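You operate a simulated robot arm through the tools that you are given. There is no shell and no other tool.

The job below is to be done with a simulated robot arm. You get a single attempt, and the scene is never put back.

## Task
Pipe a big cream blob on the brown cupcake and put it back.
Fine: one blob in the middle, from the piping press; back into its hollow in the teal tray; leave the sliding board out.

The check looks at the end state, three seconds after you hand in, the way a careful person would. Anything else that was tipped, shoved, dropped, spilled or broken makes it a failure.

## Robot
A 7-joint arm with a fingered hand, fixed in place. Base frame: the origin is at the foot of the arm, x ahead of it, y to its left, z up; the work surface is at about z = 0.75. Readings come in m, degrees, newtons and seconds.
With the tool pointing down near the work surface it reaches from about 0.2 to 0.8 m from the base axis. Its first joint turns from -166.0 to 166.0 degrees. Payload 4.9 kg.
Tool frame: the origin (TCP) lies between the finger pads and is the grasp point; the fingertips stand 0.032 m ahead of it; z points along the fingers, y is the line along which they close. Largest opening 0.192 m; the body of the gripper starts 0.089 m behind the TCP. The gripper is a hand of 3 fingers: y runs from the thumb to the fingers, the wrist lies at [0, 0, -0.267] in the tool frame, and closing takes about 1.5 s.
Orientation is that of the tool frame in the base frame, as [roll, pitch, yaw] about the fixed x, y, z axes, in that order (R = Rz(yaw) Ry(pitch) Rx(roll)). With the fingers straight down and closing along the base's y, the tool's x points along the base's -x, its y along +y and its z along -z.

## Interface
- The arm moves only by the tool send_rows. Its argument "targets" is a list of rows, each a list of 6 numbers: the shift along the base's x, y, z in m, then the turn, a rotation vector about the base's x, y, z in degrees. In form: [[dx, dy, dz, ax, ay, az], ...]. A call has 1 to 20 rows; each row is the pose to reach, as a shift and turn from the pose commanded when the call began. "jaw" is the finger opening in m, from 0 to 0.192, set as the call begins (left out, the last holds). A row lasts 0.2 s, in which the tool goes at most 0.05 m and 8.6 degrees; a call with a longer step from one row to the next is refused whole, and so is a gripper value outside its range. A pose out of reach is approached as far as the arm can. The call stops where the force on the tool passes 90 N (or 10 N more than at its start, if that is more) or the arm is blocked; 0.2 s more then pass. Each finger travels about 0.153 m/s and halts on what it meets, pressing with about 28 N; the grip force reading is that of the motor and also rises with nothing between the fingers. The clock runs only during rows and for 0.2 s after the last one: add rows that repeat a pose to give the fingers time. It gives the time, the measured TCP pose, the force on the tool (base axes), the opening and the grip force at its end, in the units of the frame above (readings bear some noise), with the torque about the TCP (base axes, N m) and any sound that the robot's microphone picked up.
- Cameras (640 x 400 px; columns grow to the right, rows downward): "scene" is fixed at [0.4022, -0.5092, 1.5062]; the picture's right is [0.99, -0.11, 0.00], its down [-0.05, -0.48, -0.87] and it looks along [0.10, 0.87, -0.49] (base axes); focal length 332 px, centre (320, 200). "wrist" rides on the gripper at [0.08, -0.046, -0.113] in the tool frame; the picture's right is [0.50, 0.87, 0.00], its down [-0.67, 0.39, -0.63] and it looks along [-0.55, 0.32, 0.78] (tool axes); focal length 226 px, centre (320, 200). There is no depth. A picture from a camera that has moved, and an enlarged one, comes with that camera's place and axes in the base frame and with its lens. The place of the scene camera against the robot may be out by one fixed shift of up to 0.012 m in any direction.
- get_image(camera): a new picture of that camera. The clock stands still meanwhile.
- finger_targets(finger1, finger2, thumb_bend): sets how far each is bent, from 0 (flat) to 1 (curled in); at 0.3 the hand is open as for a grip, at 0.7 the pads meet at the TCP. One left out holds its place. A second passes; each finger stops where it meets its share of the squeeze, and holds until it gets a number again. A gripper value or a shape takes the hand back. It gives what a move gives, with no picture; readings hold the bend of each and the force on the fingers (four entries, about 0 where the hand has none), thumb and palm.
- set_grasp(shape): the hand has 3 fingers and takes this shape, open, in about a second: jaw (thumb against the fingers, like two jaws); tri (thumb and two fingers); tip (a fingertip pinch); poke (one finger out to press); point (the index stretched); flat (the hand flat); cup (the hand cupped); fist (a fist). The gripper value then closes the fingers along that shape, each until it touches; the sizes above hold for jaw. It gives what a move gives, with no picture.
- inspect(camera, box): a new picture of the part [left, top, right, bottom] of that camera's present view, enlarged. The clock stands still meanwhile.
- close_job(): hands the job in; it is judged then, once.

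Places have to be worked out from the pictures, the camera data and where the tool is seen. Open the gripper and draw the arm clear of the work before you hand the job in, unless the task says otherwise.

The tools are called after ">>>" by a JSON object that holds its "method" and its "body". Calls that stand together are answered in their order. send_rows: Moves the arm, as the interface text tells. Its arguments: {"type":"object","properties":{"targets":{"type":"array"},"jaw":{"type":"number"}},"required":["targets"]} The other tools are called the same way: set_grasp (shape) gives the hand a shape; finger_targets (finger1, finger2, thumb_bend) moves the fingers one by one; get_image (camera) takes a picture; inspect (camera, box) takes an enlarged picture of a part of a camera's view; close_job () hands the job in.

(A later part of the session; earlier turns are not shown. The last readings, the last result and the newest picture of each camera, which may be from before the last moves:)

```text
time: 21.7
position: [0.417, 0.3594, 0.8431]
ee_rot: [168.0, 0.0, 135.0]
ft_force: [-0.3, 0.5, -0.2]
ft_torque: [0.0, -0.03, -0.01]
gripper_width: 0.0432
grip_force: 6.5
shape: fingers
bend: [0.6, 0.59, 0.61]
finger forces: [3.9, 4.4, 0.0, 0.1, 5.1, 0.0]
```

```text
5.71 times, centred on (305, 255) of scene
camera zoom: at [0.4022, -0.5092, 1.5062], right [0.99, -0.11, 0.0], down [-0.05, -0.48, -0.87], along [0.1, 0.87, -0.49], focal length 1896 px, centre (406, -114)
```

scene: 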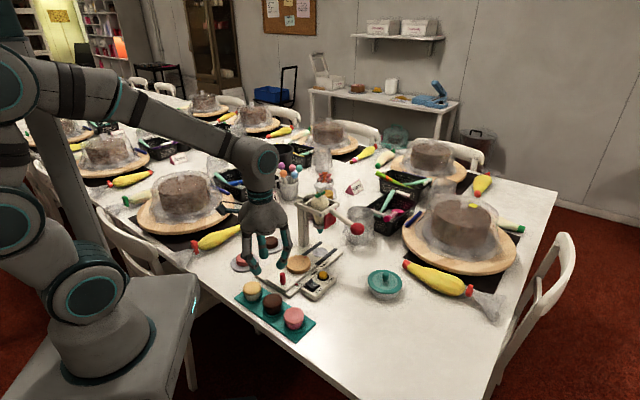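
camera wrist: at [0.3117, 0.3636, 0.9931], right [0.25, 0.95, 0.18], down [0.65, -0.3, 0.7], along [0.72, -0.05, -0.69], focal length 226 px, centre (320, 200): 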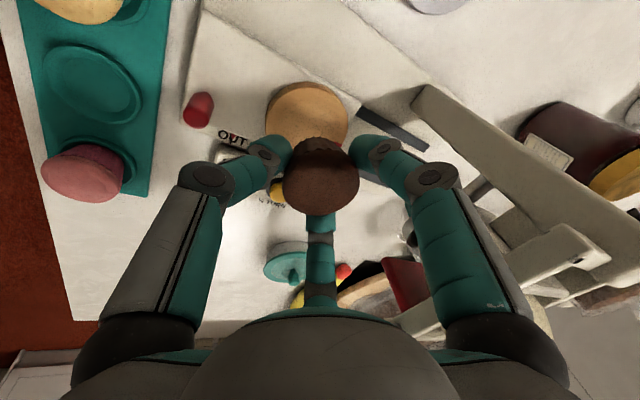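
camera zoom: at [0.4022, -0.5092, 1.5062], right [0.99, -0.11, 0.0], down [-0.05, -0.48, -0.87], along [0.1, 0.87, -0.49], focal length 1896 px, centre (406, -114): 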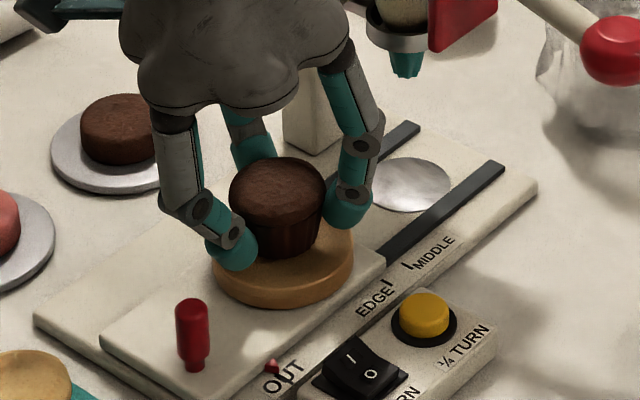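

About 4 mm remain and no contact yet, so I'll continue in finer steps.

>>> {"method": "send_rows", "body": {"targets": [[0, 0, -0.0015, 0, 0, 0], [0, 0, -0.003, 0, 0, 0], [0, 0, -0.003, 0, 0, 0]]}}

>>> {"method": "inspect", "body": {"camera": "scene", "box": [270, 220, 340, 290]}}

```text
time: 22.5
position: [0.4188, 0.3593, 0.8401]
ee_rot: [167.9, 0.0, 135.1]
ft_force: [0.5, 0.6, -0.8]
ft_torque: [0.04, 0.06, 0.02]
gripper_width: 0.043
grip_force: 5.8
shape: fingers
bend: [0.6, 0.59, 0.61]
finger forces: [3.8, 4.3, 0.1, 0.1, 5.1, 0.1]
```

```text
5.71 times, centred on (305, 255) of scene
camera zoom: at [0.4022, -0.5092, 1.5062], right [0.99, -0.11, 0.0], down [-0.05, -0.48, -0.87], along [0.1, 0.87, -0.49], focal length 1896 px, centre (406, -114)
```

zoom: 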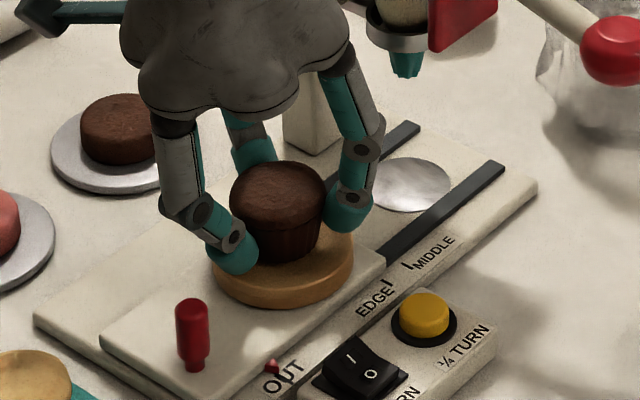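

Still no load on the tool, so I'll keep lowering 1 mm at a time.

>>> {"method": "send_rows", "body": {"targets": [[0, 0, -0.001, 0, 0, 0], [0, 0, -0.002, 0, 0, 0], [0, 0, -0.002, 0, 0, 0]]}}

>>> {"method": "send_rows", "body": {"targets": [[0, 0, -0.001, 0, 0, 0], [0, 0, -0.001, 0, 0, 0]]}}

>>> {"method": "inspect", "body": {"camera": "scene", "box": [270, 220, 340, 290]}}

```text
time: 23.3
position: [0.419, 0.3588, 0.8384]
ee_rot: [167.9, 0.1, 135.0]
ft_force: [0.0, 0.0, -1.2]
ft_torque: [0.01, 0.01, 0.0]
gripper_width: 0.0429
grip_force: 6.5
shape: fingers
bend: [0.6, 0.59, 0.61]
finger forces: [3.9, 4.3, 0.0, 0.1, 5.3, 0.1]
```

```text
time: 23.9
position: [0.4176, 0.3592, 0.8372]
ee_rot: [168.0, 0.0, 135.0]
ft_force: [-1.5, -2.1, 7.7]
ft_torque: [-0.32, 0.29, -0.03]
gripper_width: 0.043
grip_force: 11.2
shape: fingers
bend: [0.6, 0.59, 0.61]
finger forces: [4.1, 4.7, 0.0, 0.0, 14.8, 0.0]
```

```text
5.71 times, centred on (305, 255) of scene
camera zoom: at [0.4022, -0.5092, 1.5062], right [0.99, -0.11, 0.0], down [-0.05, -0.48, -0.87], along [0.1, 0.87, -0.49], focal length 1896 px, centre (406, -114)
```

zoom: 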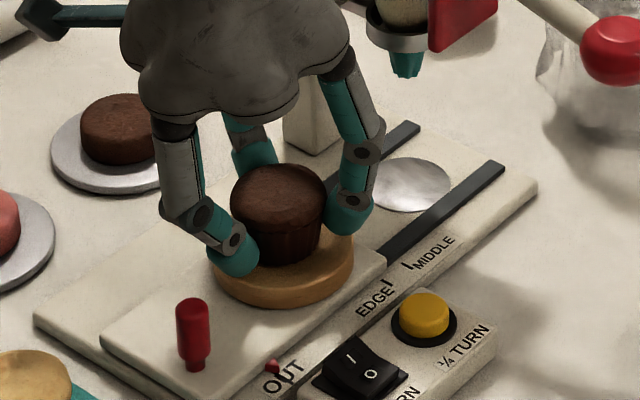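

Contact: about 8 N, taken mainly by the thumb tip, with the cup practically on the turntable. I'll back off 1 mm and open the three fingers together.

>>> {"method": "send_rows", "body": {"targets": [[0, 0, 0.001, 0, 0, 0], [0, 0, 0.001, 0, 0, 0]]}}

>>> {"method": "finger_targets", "body": {"finger1": 0.57, "finger2": 0.57, "thumb_bend": 0.57}}

>>> {"method": "inspect", "body": {"camera": "scene", "box": [270, 220, 340, 290]}}

>>> {"method": "inspect", "body": {"camera": "wrist", "box": [230, 60, 390, 220]}}

```text
time: 24.5
position: [0.4187, 0.3605, 0.8391]
ee_rot: [168.1, 0.0, 135.0]
ft_force: [-0.3, 0.9, 0.6]
ft_torque: [-0.05, 0.04, 0.0]
gripper_width: 0.0429
grip_force: 7.9
shape: fingers
bend: [0.6, 0.59, 0.61]
finger forces: [4.1, 4.6, 0.0, 0.0, 6.5, 0.0]
```

```text
time: 25.5
position: [0.4192, 0.3598, 0.8397]
ee_rot: [167.8, 0.0, 135.0]
ft_force: [-0.1, -0.3, 12.1]
ft_torque: [-0.26, 0.2, 0.03]
gripper_width: 0.0535
grip_force: 6.0
shape: fingers
bend: [0.56, 0.56, 0.58]
finger forces: [0.0, 0.1, 0.2, 0.0, 11.3, 0.0]
```

```text
5.71 times, centred on (305, 255) of scene
camera zoom: at [0.4022, -0.5092, 1.5062], right [0.99, -0.11, 0.0], down [-0.05, -0.48, -0.87], along [0.1, 0.87, -0.49], focal length 1896 px, centre (406, -114)
```

zoom: 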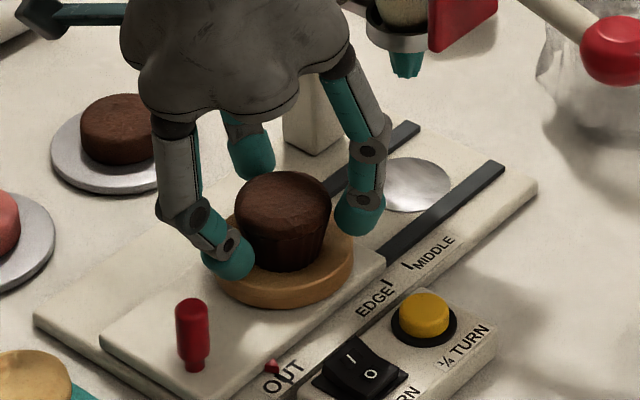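

```text
2.50 times, centred on (310, 140) of wrist
camera zoom: at [0.3138, 0.3678, 0.9395], right [0.25, 0.95, 0.18], down [0.65, -0.3, 0.7], along [0.72, -0.05, -0.69], focal length 565 px, centre (345, 350)
```

zoom: 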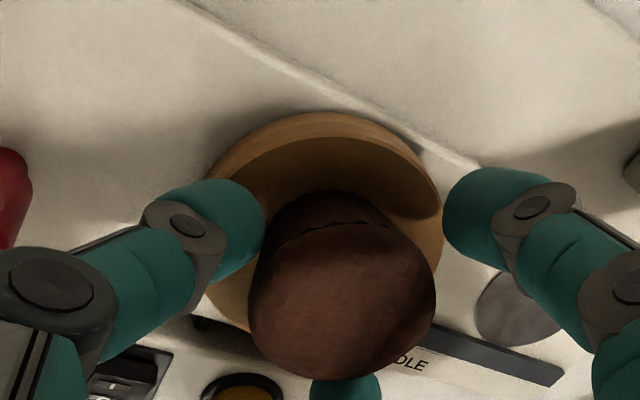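

The cup is standing on the turntable, and the thumb tip is still pressing on the wood. I'll raise a few millimetres to free it, then open further.

>>> {"method": "send_rows", "body": {"targets": [[0, 0, 0.002, 0, 0, 0], [0, 0, 0.004, 0, 0, 0], [0, 0, 0.004, 0, 0, 0]]}}

>>> {"method": "finger_targets", "body": {"finger1": 0.53, "finger2": 0.53, "thumb_bend": 0.53}}

>>> {"method": "inspect", "body": {"camera": "scene", "box": [270, 220, 340, 290]}}

>>> {"method": "inspect", "body": {"camera": "wrist", "box": [230, 60, 390, 220]}}

```text
time: 26.3
position: [0.4176, 0.3592, 0.8421]
ee_rot: [168.1, -0.1, 135.0]
ft_force: [0.2, 1.0, -0.3]
ft_torque: [-0.04, 0.0, 0.02]
gripper_width: 0.0582
grip_force: 0.2
shape: fingers
bend: [0.56, 0.56, 0.56]
finger forces: [0.1, 0.1, 0.0, 0.0, 0.0, 0.1]
```

```text
time: 27.3
position: [0.4188, 0.3599, 0.8421]
ee_rot: [168.0, 0.0, 135.0]
ft_force: [-0.5, 0.0, 0.2]
ft_torque: [0.05, -0.02, 0.02]
gripper_width: 0.0708
grip_force: 0.1
shape: fingers
bend: [0.53, 0.53, 0.53]
finger forces: [0.1, 0.1, 0.0, 0.0, 0.1, 0.1]
```

```text
5.71 times, centred on (305, 255) of scene
camera zoom: at [0.4022, -0.5092, 1.5062], right [0.99, -0.11, 0.0], down [-0.05, -0.48, -0.87], along [0.1, 0.87, -0.49], focal length 1896 px, centre (406, -114)
```

zoom: 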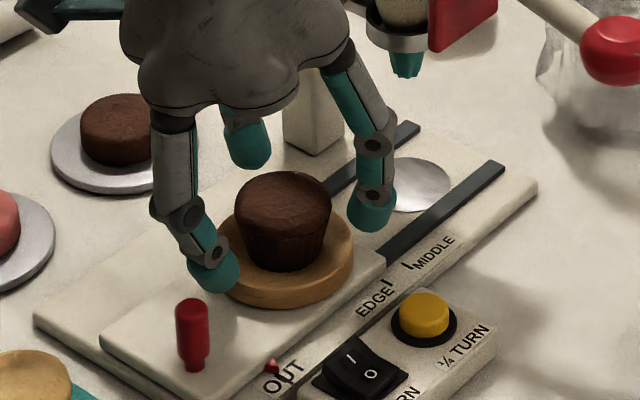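

```text
2.50 times, centred on (310, 140) of wrist
camera zoom: at [0.3139, 0.3677, 0.9431], right [0.25, 0.95, 0.18], down [0.65, -0.3, 0.7], along [0.72, -0.05, -0.69], focal length 565 px, centre (345, 350)
```

zoom: 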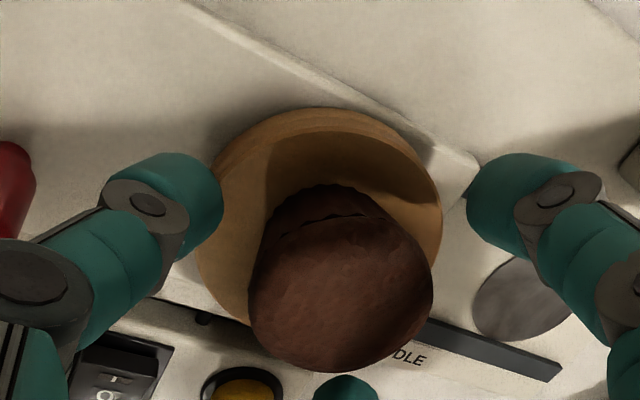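

The cup is free-standing with no forces on the hand. I'll raise straight up, back away from the press, and inspect the centring.

>>> {"method": "send_rows", "body": {"targets": [[0, 0, 0.02, 0, 0, 0], [0, 0, 0.05, 0, 0, 0], [0, 0, 0.08, 0, 0, 0], [-0.03, -0.03, 0.09, 0, 0, 0], [-0.06, -0.06, 0.09, 0, 0, 0], [-0.09, -0.09, 0.09, 0, 0, 0], [-0.11, -0.11, 0.09, 0, 0, 0], [-0.11, -0.11, 0.09, 0, 0, 0]]}}

>>> {"method": "inspect", "body": {"camera": "scene", "box": [270, 220, 340, 290]}}

>>> {"method": "get_image", "body": {"camera": "wrist"}}

```text
time: 29.1
position: [0.3084, 0.2494, 0.9324]
ee_rot: [168.0, 0.1, 135.0]
ft_force: [0.5, -0.5, 0.5]
ft_torque: [-0.01, 0.01, -0.04]
gripper_width: 0.0712
grip_force: 0.2
shape: fingers
bend: [0.53, 0.53, 0.53]
finger forces: [0.0, 0.0, 0.0, 0.0, 0.1, 0.0]
```

```text
5.71 times, centred on (305, 255) of scene
camera zoom: at [0.4022, -0.5092, 1.5062], right [0.99, -0.11, 0.0], down [-0.05, -0.48, -0.87], along [0.1, 0.87, -0.49], focal length 1896 px, centre (406, -114)
```

zoom: 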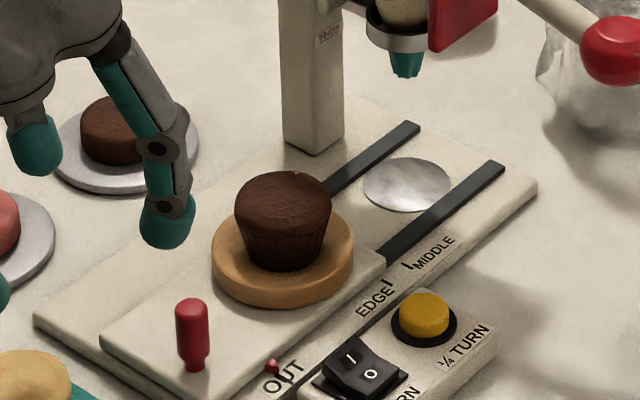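

```text
taken
camera wrist: at [0.204, 0.2575, 1.0325], right [0.25, 0.95, 0.18], down [0.65, -0.3, 0.7], along [0.72, -0.05, -0.69], focal length 226 px, centre (320, 200)
```

wrist: 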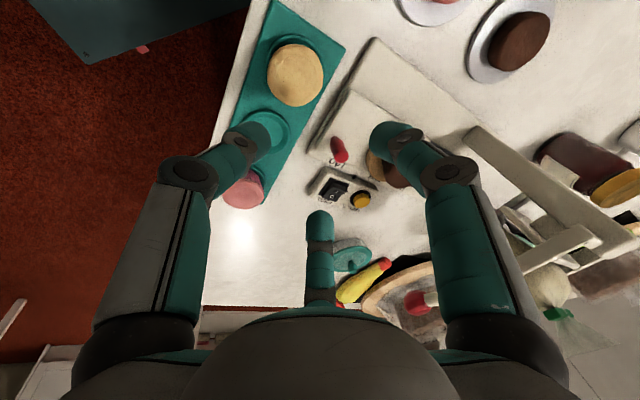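

The cup is centred on the turntable within about 2–3 mm. Next is the red peg to slide the board; I'll zoom in to locate it.

>>> {"method": "inspect", "body": {"camera": "wrist", "box": [290, 100, 400, 210]}}

>>> {"method": "inspect", "body": {"camera": "scene", "box": [260, 255, 320, 305]}}

```text
3.64 times, centred on (345, 155) of wrist
camera zoom: at [0.204, 0.2575, 1.0325], right [0.25, 0.95, 0.18], down [0.65, -0.3, 0.7], along [0.72, -0.05, -0.69], focal length 822 px, centre (229, 364)
```

zoom: 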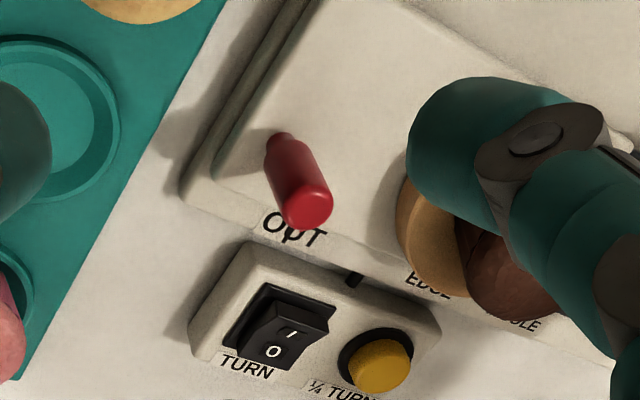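

```text
8.00 times, centred on (290, 280) of scene
camera zoom: at [0.4022, -0.5092, 1.5062], right [0.99, -0.11, 0.0], down [-0.05, -0.48, -0.87], along [0.1, 0.87, -0.49], focal length 2655 px, centre (560, -440)
```

zoom: 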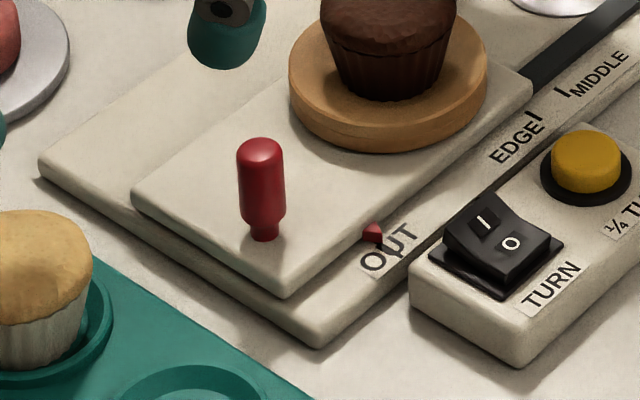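

The peg stands at about (0.368, 0.2835), with its top near z 0.815 and a diameter of about 18 mm. I'll lean the hand to 25°, set the fingers moderately open and hover above the peg.

>>> {"method": "send_rows", "body": {"targets": [[0.015, 0.008, 0, 4.6, -4.6, 0], [0.03, 0.016, -0.005, 9.19, -9.19, 0], [0.045, 0.024, -0.02, 9.19, -9.19, 0], [0.0535, 0.028, -0.04, 9.19, -9.19, 0], [0.0535, 0.028, -0.04, 9.19, -9.19, 0]]}}

>>> {"method": "get_image", "body": {"camera": "wrist"}}

>>> {"method": "inspect", "body": {"camera": "scene", "box": [240, 210, 340, 310]}}

```text
time: 30.3
position: [0.3634, 0.2779, 0.8932]
ee_rot: [155.0, -0.1, 134.9]
ft_force: [0.3, -0.4, 0.1]
ft_torque: [0.01, 0.03, 0.04]
gripper_width: 0.0711
grip_force: 0.0
shape: fingers
bend: [0.53, 0.53, 0.53]
finger forces: [0.1, 0.0, 0.1, 0.0, 0.1, 0.1]
```

```text
taken
camera wrist: at [0.2425, 0.2703, 0.9753], right [0.2, 0.91, 0.37], down [0.53, -0.42, 0.74], along [0.82, 0.05, -0.57], focal length 226 px, centre (320, 200)
```

wrist: 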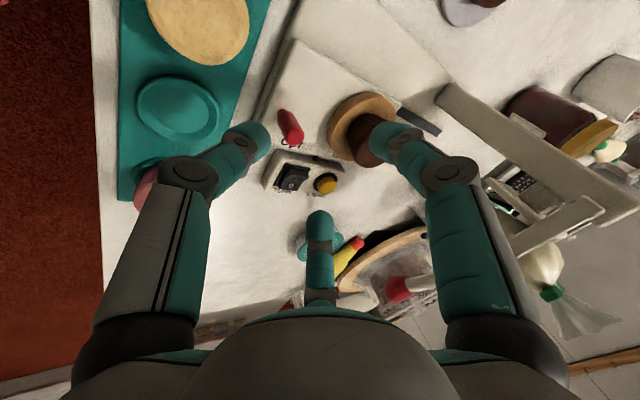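

```text
4.00 times, centred on (290, 260) of scene
camera zoom: at [0.4022, -0.5092, 1.5062], right [0.99, -0.11, 0.0], down [-0.05, -0.48, -0.87], along [0.1, 0.87, -0.49], focal length 1327 px, centre (440, -40)
```

zoom: 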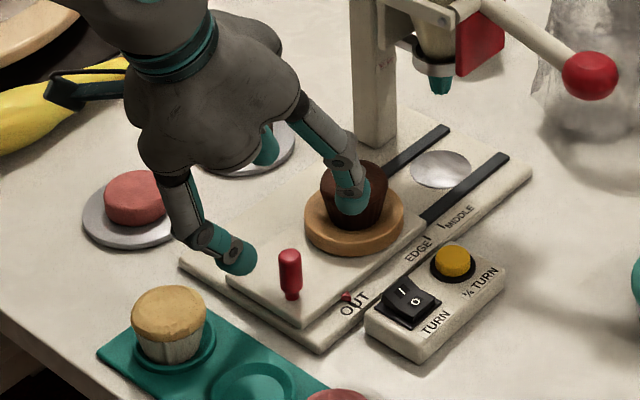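

The peg refines to (0.3695, 0.283). I'll descend around it to z≈0.835 and check.

>>> {"method": "send_rows", "body": {"targets": [[0.001, -0.001, -0.02, 0, 0, 0], [0.001, -0.001, -0.04, 0, 0, 0], [0.001, -0.001, -0.057, 0, 0, 0], [0.001, -0.001, -0.057, 0, 0, 0]]}}

>>> {"method": "inspect", "body": {"camera": "wrist", "box": [210, 60, 430, 240]}}

>>> {"method": "inspect", "body": {"camera": "scene", "box": [250, 220, 330, 300]}}

```text
time: 31.3
position: [0.3624, 0.2766, 0.8362]
ee_rot: [154.9, 0.0, 135.1]
ft_force: [0.2, 0.0, 0.7]
ft_torque: [0.0, 0.0, 0.0]
gripper_width: 0.0711
grip_force: 0.1
shape: fingers
bend: [0.53, 0.53, 0.53]
finger forces: [0.1, 0.0, 0.1, 0.0, 0.0, 0.1]
```

```text
2.22 times, centred on (320, 150) of wrist
camera zoom: at [0.2437, 0.2697, 0.918], right [0.2, 0.91, 0.37], down [0.53, -0.42, 0.74], along [0.82, 0.05, -0.57], focal length 502 px, centre (320, 311)
```

zoom: 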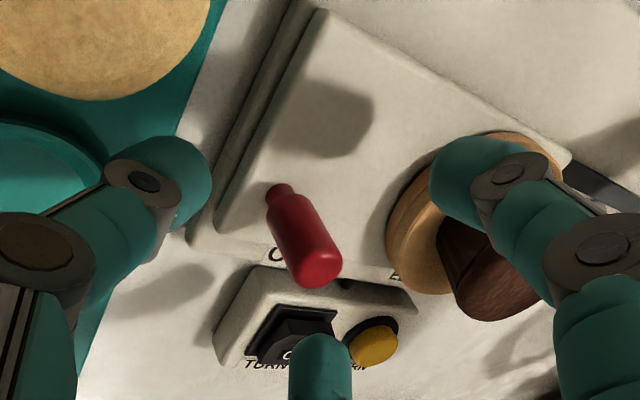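

```text
5.00 times, centred on (290, 260) of scene
camera zoom: at [0.4022, -0.5092, 1.5062], right [0.99, -0.11, 0.0], down [-0.05, -0.48, -0.87], along [0.1, 0.87, -0.49], focal length 1659 px, centre (470, -100)
```

zoom: 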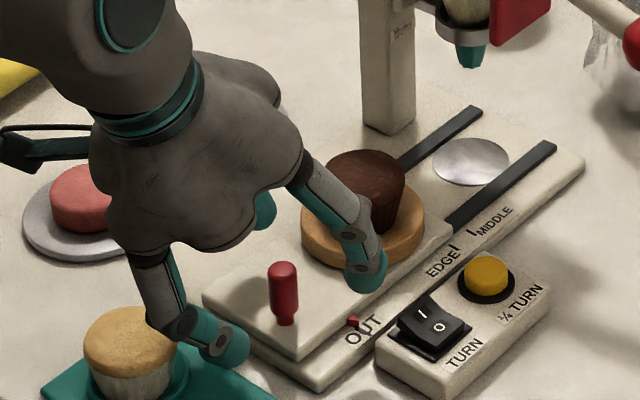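

The hand is clear of everything and the peg is well inside the fingers. I'll go down the last 12 mm and close on it.

>>> {"method": "send_rows", "body": {"targets": [[-0.001, -0.0005, -0.006, 0, 0, 0], [-0.001, -0.0005, -0.012, 0, 0, 0], [-0.001, -0.0005, -0.012, 0, 0, 0]]}}

>>> {"method": "finger_targets", "body": {"finger1": 0.61, "finger2": 0.61, "thumb_bend": 0.61}}

>>> {"method": "inspect", "body": {"camera": "wrist", "box": [210, 60, 430, 240]}}

>>> {"method": "inspect", "body": {"camera": "scene", "box": [250, 220, 330, 300]}}

```text
time: 32.1
position: [0.362, 0.2768, 0.8232]
ee_rot: [155.1, 0.1, 135.0]
ft_force: [1.0, -0.5, 0.5]
ft_torque: [-0.02, -0.01, 0.0]
gripper_width: 0.0715
grip_force: 0.0
shape: fingers
bend: [0.53, 0.53, 0.53]
finger forces: [0.0, 0.0, 0.0, 0.0, 0.0, 0.0]
```

```text
time: 33.1
position: [0.3617, 0.2768, 0.8232]
ee_rot: [155.1, -0.1, 135.0]
ft_force: [0.0, 0.4, 0.1]
ft_torque: [-0.01, -0.01, -0.01]
gripper_width: 0.0382
grip_force: 0.1
shape: fingers
bend: [0.61, 0.61, 0.61]
finger forces: [0.0, 0.0, 0.0, 0.0, 0.1, 0.1]
```

```text
2.22 times, centred on (320, 150) of wrist
camera zoom: at [0.2422, 0.2691, 0.906], right [0.2, 0.91, 0.37], down [0.53, -0.41, 0.74], along [0.82, 0.05, -0.57], focal length 502 px, centre (320, 311)
```

zoom: 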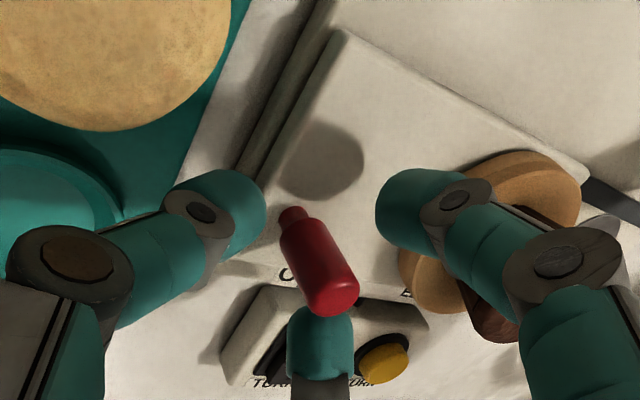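

```text
5.00 times, centred on (290, 260) of scene
camera zoom: at [0.4022, -0.5092, 1.5062], right [0.99, -0.11, 0.0], down [-0.05, -0.48, -0.87], along [0.1, 0.87, -0.49], focal length 1659 px, centre (470, -100)
```

zoom: 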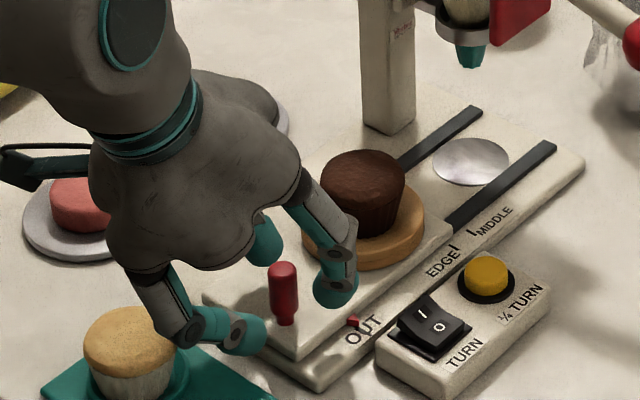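

No contact yet and the peg is still centred between the fingers, so I'll close further.

>>> {"method": "finger_targets", "body": {"finger1": 0.65, "finger2": 0.65, "thumb_bend": 0.65}}

>>> {"method": "inspect", "body": {"camera": "wrist", "box": [210, 60, 430, 240]}}

>>> {"method": "inspect", "body": {"camera": "scene", "box": [250, 220, 330, 300]}}

```text
time: 34.1
position: [0.3613, 0.2761, 0.8236]
ee_rot: [154.9, -0.1, 135.0]
ft_force: [0.2, -0.1, 0.2]
ft_torque: [0.0, -0.02, -0.01]
gripper_width: 0.0221
grip_force: 0.1
shape: fingers
bend: [0.65, 0.65, 0.65]
finger forces: [0.0, 0.1, 0.0, 0.0, 0.1, 0.0]
```

```text
2.22 times, centred on (320, 150) of wrist
camera zoom: at [0.2422, 0.2691, 0.906], right [0.2, 0.91, 0.37], down [0.53, -0.42, 0.74], along [0.82, 0.05, -0.57], focal length 502 px, centre (320, 311)
```

zoom: 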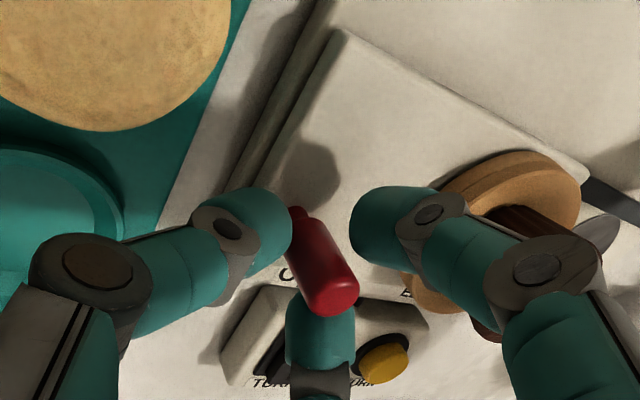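

```text
5.00 times, centred on (290, 260) of scene
camera zoom: at [0.4022, -0.5092, 1.5062], right [0.99, -0.11, 0.0], down [-0.05, -0.48, -0.87], along [0.1, 0.87, -0.49], focal length 1659 px, centre (470, -100)
```

zoom: 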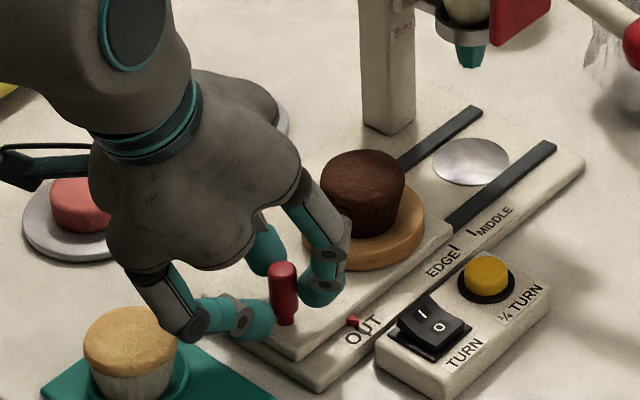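

The thumb is about to touch the peg. I'll close fully so all three fingers seat on it.

>>> {"method": "finger_targets", "body": {"finger1": 0.7, "finger2": 0.7, "thumb_bend": 0.68}}

>>> {"method": "inspect", "body": {"camera": "wrist", "box": [210, 60, 430, 240]}}

>>> {"method": "inspect", "body": {"camera": "scene", "box": [250, 220, 330, 300]}}

```text
time: 35.1
position: [0.3617, 0.2767, 0.8234]
ee_rot: [155.1, 0.0, 134.9]
ft_force: [2.8, 0.2, -1.7]
ft_torque: [-0.01, -0.01, -0.01]
gripper_width: 0.0129
grip_force: 5.1
shape: fingers
bend: [0.67, 0.66, 0.67]
finger forces: [2.9, 5.2, 0.0, 0.1, 2.0, 0.0]
```

```text
2.22 times, centred on (320, 150) of wrist
camera zoom: at [0.2423, 0.2692, 0.9061], right [0.2, 0.91, 0.37], down [0.53, -0.42, 0.74], along [0.82, 0.05, -0.57], focal length 502 px, centre (320, 311)
```

zoom: 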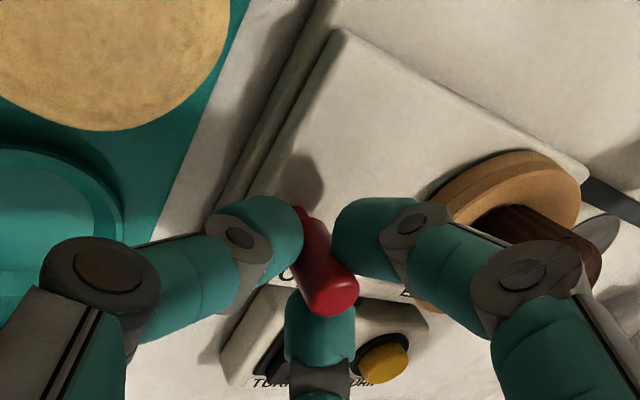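

```text
5.00 times, centred on (290, 260) of scene
camera zoom: at [0.4022, -0.5092, 1.5062], right [0.99, -0.11, 0.0], down [-0.05, -0.48, -0.87], along [0.1, 0.87, -0.49], focal length 1659 px, centre (470, -100)
```

zoom: 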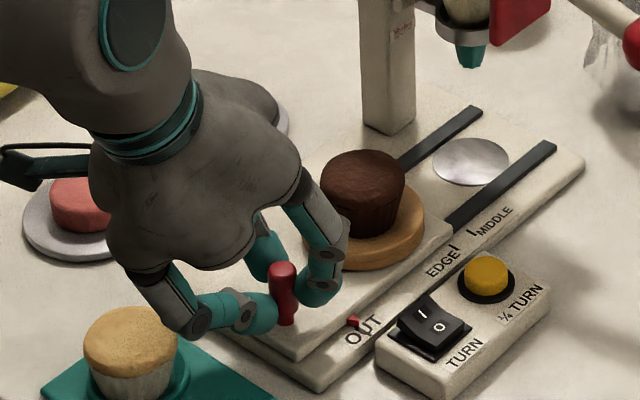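

The peg is held by all three fingers at 2–5 N each. I'll slide the board 30 mm along the 45° track and check that it follows freely.

>>> {"method": "send_rows", "body": {"targets": [[0.004, 0.004, 0, 0, 0, 0], [0.009, 0.009, 0, 0, 0, 0], [0.014, 0.014, 0, 0, 0, 0], [0.0187, 0.0187, 0, 0, 0, 0], [0.0213, 0.0213, 0, 0, 0, 0], [0.0213, 0.0213, 0, 0, 0, 0]]}}

>>> {"method": "inspect", "body": {"camera": "scene", "box": [250, 200, 350, 300]}}

```text
time: 36.5
position: [0.3829, 0.2975, 0.8237]
ee_rot: [155.1, 0.0, 135.0]
ft_force: [1.0, -1.5, 1.6]
ft_torque: [-0.04, 0.01, -0.04]
gripper_width: 0.0129
grip_force: 6.7
shape: fingers
bend: [0.68, 0.66, 0.67]
finger forces: [3.2, 5.3, 0.1, 0.0, 4.3, 0.0]
```

```text
4.00 times, centred on (300, 250) of scene
camera zoom: at [0.4022, -0.5092, 1.5062], right [0.99, -0.11, 0.0], down [-0.05, -0.48, -0.87], along [0.1, 0.87, -0.49], focal length 1327 px, centre (400, 0)
```

zoom: 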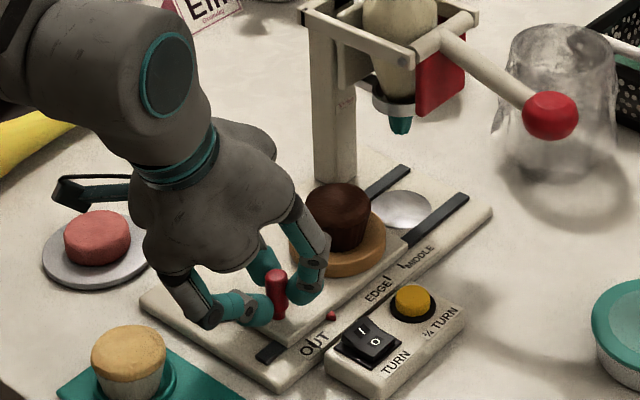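

It slides freely with only a few newtons, and the cup rides along steadily. I'll continue another 45 mm.

>>> {"method": "send_rows", "body": {"targets": [[0.004, 0.004, 0, 0, 0, 0], [0.009, 0.009, 0, 0, 0, 0], [0.014, 0.014, 0, 0, 0, 0], [0.019, 0.019, 0, 0, 0, 0], [0.024, 0.024, 0, 0, 0, 0], [0.029, 0.029, 0, 0, 0, 0], [0.032, 0.032, 0, 0, 0, 0], [0.032, 0.032, 0, 0, 0, 0]]}}

>>> {"method": "inspect", "body": {"camera": "scene", "box": [250, 190, 350, 290]}}

>>> {"method": "get_image", "body": {"camera": "wrist"}}

```text
time: 38.3
position: [0.415, 0.3289, 0.8232]
ee_rot: [155.1, 0.0, 135.0]
ft_force: [-1.5, 0.1, -0.2]
ft_torque: [-0.01, 0.08, 0.0]
gripper_width: 0.0128
grip_force: 7.1
shape: fingers
bend: [0.68, 0.66, 0.67]
finger forces: [3.3, 4.8, 0.0, 0.0, 4.2, 0.0]
```

```text
4.00 times, centred on (300, 240) of scene
camera zoom: at [0.4022, -0.5092, 1.5062], right [0.99, -0.11, 0.0], down [-0.05, -0.48, -0.87], along [0.1, 0.87, -0.49], focal length 1327 px, centre (400, 40)
```

zoom: 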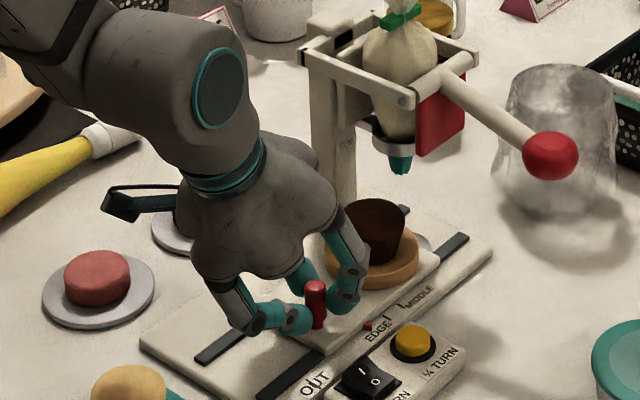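

```text
taken
camera wrist: at [0.2959, 0.3224, 0.906], right [0.2, 0.91, 0.37], down [0.53, -0.42, 0.74], along [0.82, 0.05, -0.57], focal length 226 px, centre (320, 200)
```

wrist: 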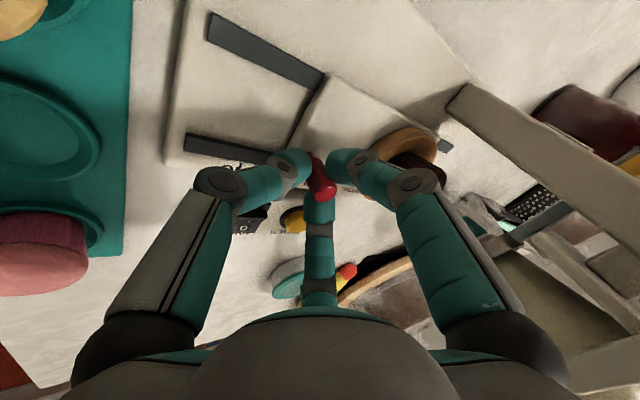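

Everything is smooth. The pointer is nearing EDGE, so I'll zoom to measure the remaining distance to the MIDDLE tick.

>>> {"method": "inspect", "body": {"camera": "scene", "box": [325, 250, 375, 290]}}

>>> {"method": "inspect", "body": {"camera": "scene", "box": [320, 210, 370, 280]}}

```text
10.00 times, centred on (350, 270) of scene
camera zoom: at [0.4022, -0.5092, 1.5062], right [0.99, -0.11, 0.0], down [-0.05, -0.48, -0.87], along [0.1, 0.87, -0.49], focal length 3318 px, centre (20, -500)
```

zoom: 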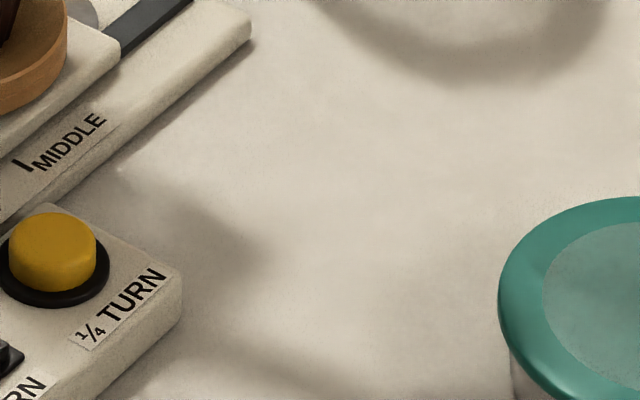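

```text
5.71 times, centred on (345, 245) of scene
camera zoom: at [0.4022, -0.5092, 1.5062], right [0.99, -0.11, 0.0], down [-0.05, -0.48, -0.87], along [0.1, 0.87, -0.49], focal length 1896 px, centre (177, -57)
```

zoom: 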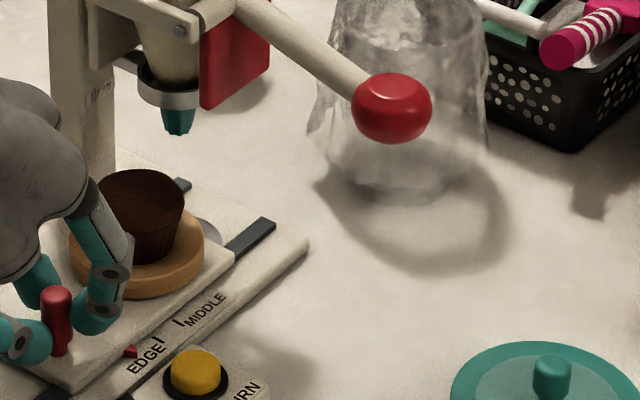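

I'll take a tighter view on the pointer and ticks.

>>> {"method": "inspect", "body": {"camera": "scene", "box": [300, 255, 350, 290]}}

```text
11.43 times, centred on (325, 272) of scene
camera zoom: at [0.4022, -0.5092, 1.5062], right [0.99, -0.11, 0.0], down [-0.05, -0.48, -0.87], along [0.1, 0.87, -0.49], focal length 3792 px, centre (263, -629)
```

zoom: 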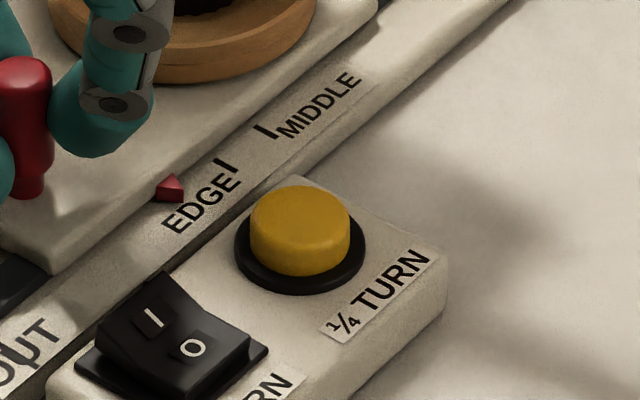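

The pointer tip is about 108 px from the MIDDLE tick, or about 37–38 mm. I'll slide 35 mm and check again.

>>> {"method": "send_rows", "body": {"targets": [[0.004, 0.004, 0, 0, 0, 0], [0.009, 0.009, 0, 0, 0, 0], [0.014, 0.014, 0, 0, 0, 0], [0.019, 0.019, 0, 0, 0, 0], [0.023, 0.023, 0, 0, 0, 0], [0.0248, 0.0248, 0, 0, 0, 0], [0.0248, 0.0248, 0, 0, 0, 0]]}}

>>> {"method": "inspect", "body": {"camera": "scene", "box": [300, 255, 350, 290]}}

>>> {"method": "inspect", "body": {"camera": "scene", "box": [270, 180, 370, 280]}}

```text
time: 39.9
position: [0.4399, 0.3548, 0.8241]
ee_rot: [155.0, 0.0, 135.0]
ft_force: [0.9, -1.8, 0.3]
ft_torque: [-0.04, 0.03, -0.01]
gripper_width: 0.0129
grip_force: 6.1
shape: fingers
bend: [0.68, 0.66, 0.67]
finger forces: [2.9, 5.5, 0.0, 0.0, 4.4, 0.0]
```

```text
11.43 times, centred on (325, 272) of scene
camera zoom: at [0.4022, -0.5092, 1.5062], right [0.99, -0.11, 0.0], down [-0.05, -0.48, -0.87], along [0.1, 0.87, -0.49], focal length 3792 px, centre (263, -629)
```

zoom: 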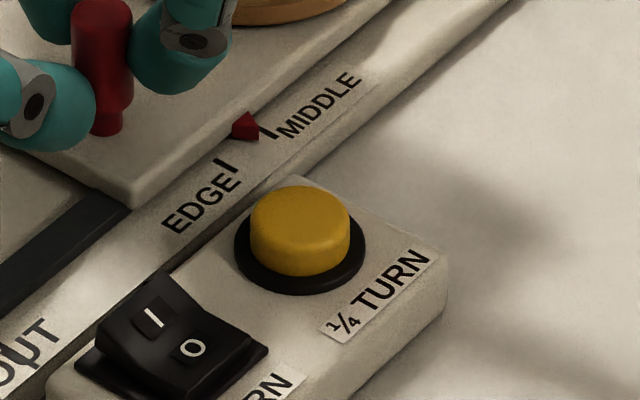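

```text
4.00 times, centred on (320, 230) of scene
camera zoom: at [0.4022, -0.5092, 1.5062], right [0.99, -0.11, 0.0], down [-0.05, -0.48, -0.87], along [0.1, 0.87, -0.49], focal length 1327 px, centre (320, 80)
```

zoom: 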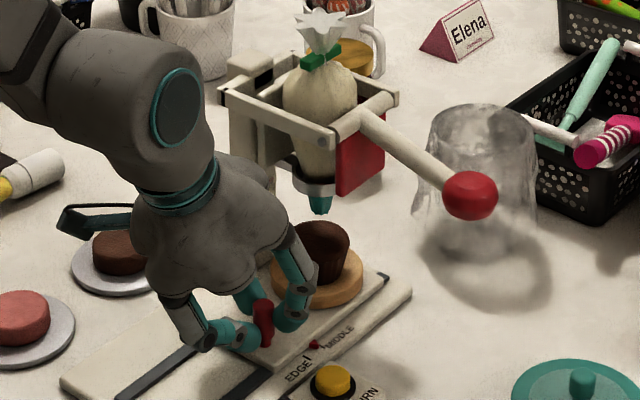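

About 4 mm remain to the MIDDLE tick, so I'll move exactly that.

>>> {"method": "send_rows", "body": {"targets": [[0.0015, 0.0015, 0, 0, 0, 0], [0.0029, 0.0029, 0, 0, 0, 0], [0.0029, 0.0029, 0, 0, 0, 0], [0.0029, 0.0029, 0, 0, 0, 0]]}}

>>> {"method": "inspect", "body": {"camera": "scene", "box": [310, 255, 340, 280]}}

>>> {"method": "inspect", "body": {"camera": "scene", "box": [290, 200, 350, 260]}}

>>> {"method": "get_image", "body": {"camera": "wrist"}}

```text
time: 40.9
position: [0.4435, 0.3572, 0.8239]
ee_rot: [155.0, 0.0, 135.0]
ft_force: [3.7, -0.5, -0.3]
ft_torque: [-0.05, -0.03, 0.0]
gripper_width: 0.013
grip_force: 5.8
shape: fingers
bend: [0.68, 0.66, 0.67]
finger forces: [2.8, 6.1, 0.1, 0.0, 2.5, 0.0]
```

```text
16.00 times, centred on (325, 268) of scene
camera zoom: at [0.4022, -0.5092, 1.5062], right [0.99, -0.11, 0.0], down [-0.05, -0.48, -0.87], along [0.1, 0.87, -0.49], focal length 5309 px, centre (240, -880)
```

zoom: 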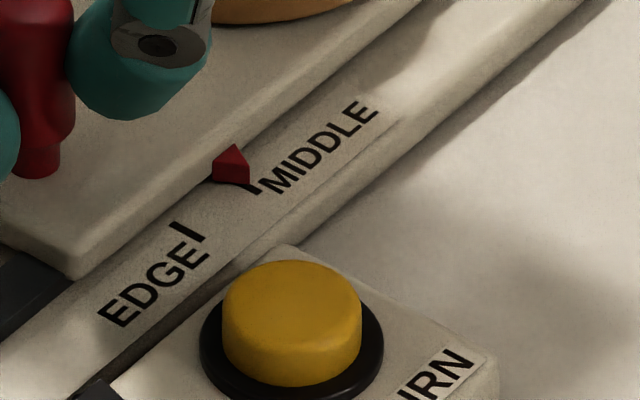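

```text
6.67 times, centred on (320, 230) of scene
camera zoom: at [0.4022, -0.5092, 1.5062], right [0.99, -0.11, 0.0], down [-0.05, -0.48, -0.87], along [0.1, 0.87, -0.49], focal length 2212 px, centre (320, 0)
```

zoom: 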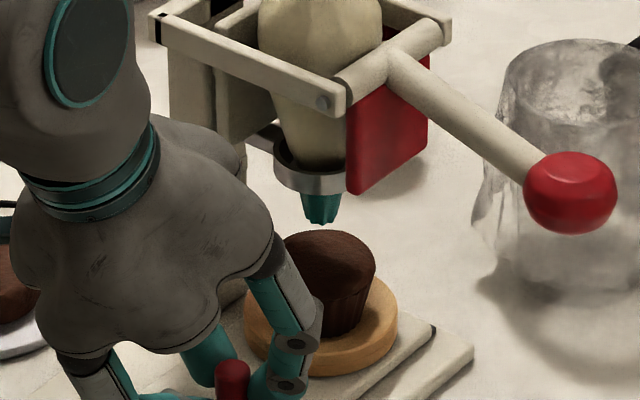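

```text
taken
camera wrist: at [0.3234, 0.3505, 0.9061], right [0.2, 0.91, 0.37], down [0.53, -0.42, 0.74], along [0.82, 0.05, -0.57], focal length 226 px, centre (320, 200)
```

wrist: 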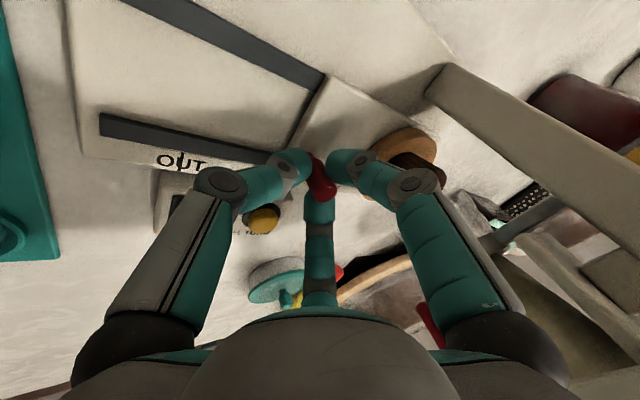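

The pointer now touches the MIDDLE tick, and the cup sits under the nozzle. I'll release the peg and withdraw.

>>> {"method": "finger_targets", "body": {"finger1": 0.57, "finger2": 0.57, "thumb_bend": 0.57}}

>>> {"method": "send_rows", "body": {"targets": [[-0.001, -0.001, 0.01, 0, 0, 0], [-0.004, -0.004, 0.025, 0, 0, 0], [-0.012, -0.012, 0.045, 0, 0, 0], [-0.03, -0.03, 0.07, 0, 0, 0], [-0.055, -0.055, 0.09, 0, 0, 0], [-0.08, -0.08, 0.1, 0, 0, 0], [-0.105, -0.105, 0.11, 0, 0, 0], [-0.105, -0.105, 0.11, 0, 0, 0]]}}

>>> {"method": "inspect", "body": {"camera": "scene", "box": [270, 180, 370, 280]}}

>>> {"method": "inspect", "body": {"camera": "scene", "box": [300, 215, 350, 265]}}

>>> {"method": "get_image", "body": {"camera": "wrist"}}

```text
time: 41.9
position: [0.4422, 0.3571, 0.8246]
ee_rot: [155.0, 0.0, 135.0]
ft_force: [0.3, -0.1, -1.0]
ft_torque: [-0.02, -0.01, 0.0]
gripper_width: 0.0582
grip_force: 0.1
shape: fingers
bend: [0.56, 0.56, 0.56]
finger forces: [0.0, 0.0, 0.0, 0.1, 0.1, 0.1]
```

```text
time: 43.7
position: [0.3382, 0.2513, 0.9324]
ee_rot: [154.9, 0.0, 135.0]
ft_force: [0.4, -0.3, 0.4]
ft_torque: [0.0, 0.01, 0.01]
gripper_width: 0.0582
grip_force: 0.1
shape: fingers
bend: [0.56, 0.56, 0.56]
finger forces: [0.1, 0.0, 0.0, 0.0, 0.1, 0.0]
```

```text
4.00 times, centred on (320, 230) of scene
camera zoom: at [0.4022, -0.5092, 1.5062], right [0.99, -0.11, 0.0], down [-0.05, -0.48, -0.87], along [0.1, 0.87, -0.49], focal length 1327 px, centre (320, 80)
```

zoom: 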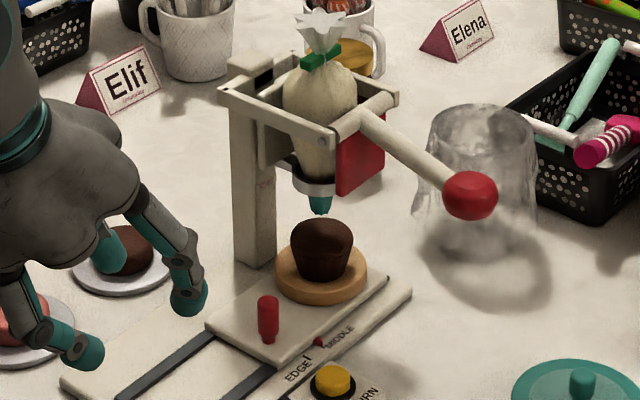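

```text
8.00 times, centred on (325, 240) of scene
camera zoom: at [0.4022, -0.5092, 1.5062], right [0.99, -0.11, 0.0], down [-0.05, -0.48, -0.87], along [0.1, 0.87, -0.49], focal length 2655 px, centre (280, -120)
```

zoom: 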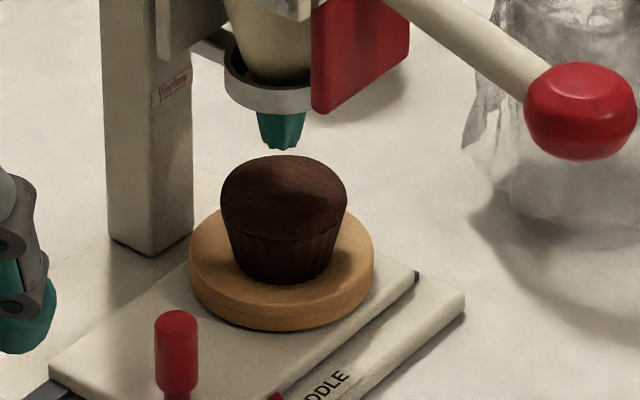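

```text
taken
camera wrist: at [0.2186, 0.245, 1.0153], right [0.2, 0.91, 0.37], down [0.53, -0.41, 0.74], along [0.82, 0.05, -0.57], focal length 226 px, centre (320, 200)
```

wrist: 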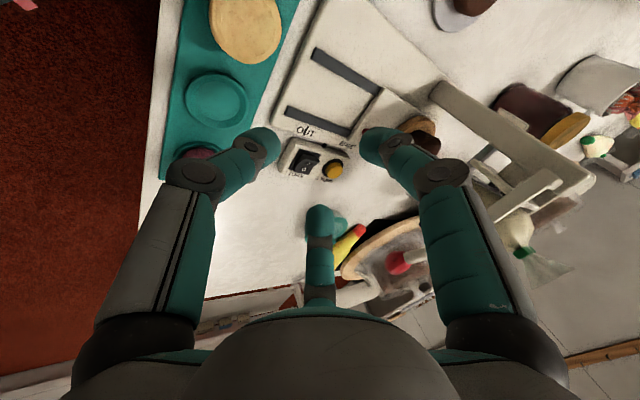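

The cup stays centred under the nozzle: columns 284 and 281 in the picture. Next is the lever ball, at about (0.603, 0.335, 0.931) and about 43 mm wide. First I'll stand the hand upright and raise it.

>>> {"method": "send_rows", "body": {"targets": [[0, 0, 0.04, -4.42, 4.42, 0], [0, 0, 0.08, -8.84, 8.84, 0], [0, 0, 0.12, -13.26, 13.26, 0], [0, 0, 0.16, -17.68, 17.68, 0], [0, 0, 0.2, -17.68, 17.68, 0], [0, 0, 0.2, -17.68, 17.68, 0]]}}

>>> {"method": "send_rows", "body": {"targets": [[0.02, 0.006, 0, 0, 0, 8.2], [0.045, 0.013, 0, 0, 0, 16.4], [0.07, 0.021, 0, 0, 0, 24.6], [0.095, 0.029, 0, 0, 0, 32.8], [0.12, 0.037, 0, 0, 0, 41.0], [0.145, 0.045, 0, 0, 0, 49.2], [0.17, 0.053, 0, 0, 0, 57.4], [0.195, 0.061, 0, 0, 0, 65.6], [0.22, 0.069, 0, 0, 0, 73.8], [0.245, 0.077, 0, 0, 0, 82.0], [0.265, 0.083, 0, 0, 0, 90.0], [0.265, 0.083, 0, 0, 0, 90.0]]}}

>>> {"method": "get_image", "body": {"camera": "wrist"}}

>>> {"method": "get_image", "body": {"camera": "scene"}}

```text
time: 45.1
position: [0.3366, 0.2529, 1.1352]
ee_rot: [-179.9, -0.1, 135.0]
ft_force: [-1.0, -0.1, 0.5]
ft_torque: [0.01, -0.03, 0.0]
gripper_width: 0.0585
grip_force: 0.0
shape: fingers
bend: [0.56, 0.56, 0.56]
finger forces: [0.0, 0.0, 0.0, 0.0, 0.1, 0.0]
```

```text
time: 47.7
position: [0.6031, 0.335, 1.1333]
ee_rot: [-179.9, 0.0, -135.0]
ft_force: [0.0, -0.4, 0.5]
ft_torque: [0.03, -0.01, -0.01]
gripper_width: 0.0584
grip_force: 0.0
shape: fingers
bend: [0.56, 0.56, 0.56]
finger forces: [0.1, 0.0, 0.1, 0.1, 0.1, 0.0]
```

```text
taken
camera wrist: at [0.5792, 0.2461, 1.2456], right [-0.97, 0.26, 0.0], down [0.2, 0.75, 0.63], along [0.16, 0.61, -0.78], focal length 226 px, centre (320, 200)
```

wrist: 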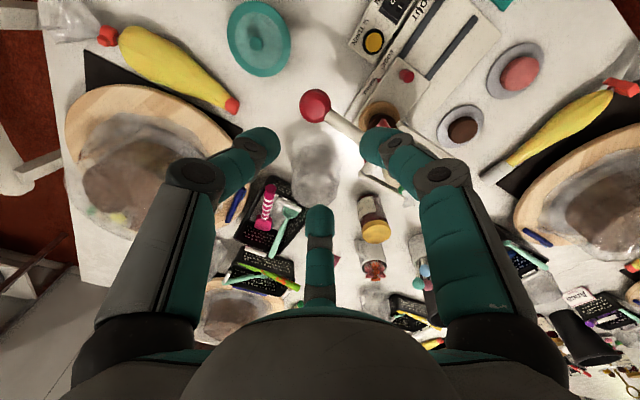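

```text
taken
```

scene: 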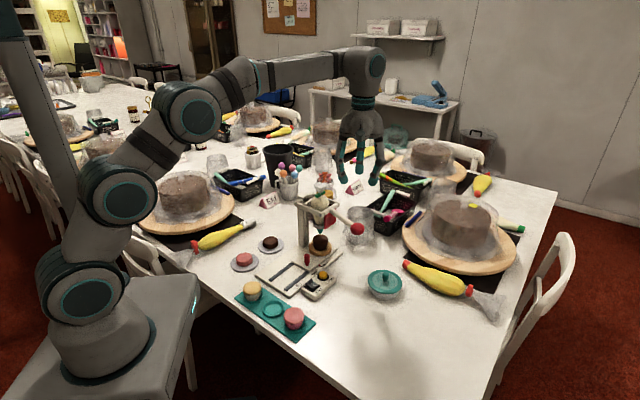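

The hand is above the ball. I'll zoom to fix the ball's exact place.

>>> {"method": "inspect", "body": {"camera": "wrist", "box": [250, 60, 400, 210]}}

>>> {"method": "inspect", "body": {"camera": "scene", "box": [290, 170, 390, 260]}}

```text
2.67 times, centred on (325, 135) of wrist
camera zoom: at [0.5792, 0.2461, 1.2456], right [-0.97, 0.26, 0.0], down [0.2, 0.75, 0.63], along [0.16, 0.61, -0.78], focal length 603 px, centre (307, 373)
```

zoom: 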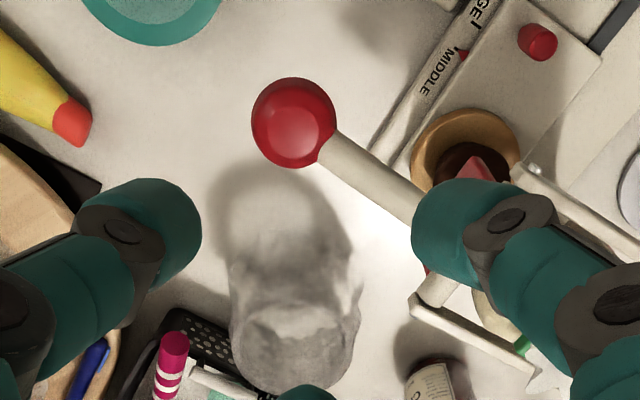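

```text
4.44 times, centred on (340, 215) of scene
camera zoom: at [0.4022, -0.5092, 1.5062], right [0.99, -0.11, 0.0], down [-0.05, -0.48, -0.87], along [0.1, 0.87, -0.49], focal length 1475 px, centre (231, 133)
```

zoom: 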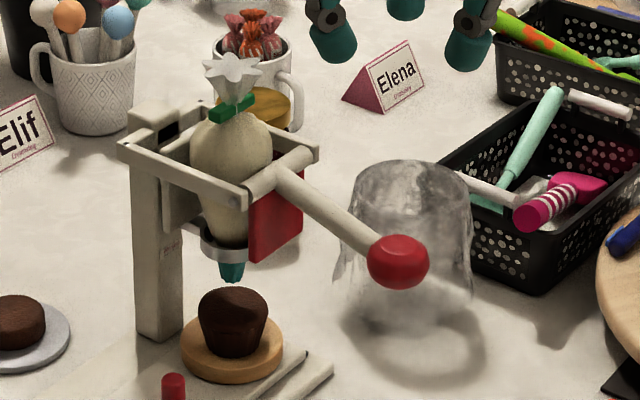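

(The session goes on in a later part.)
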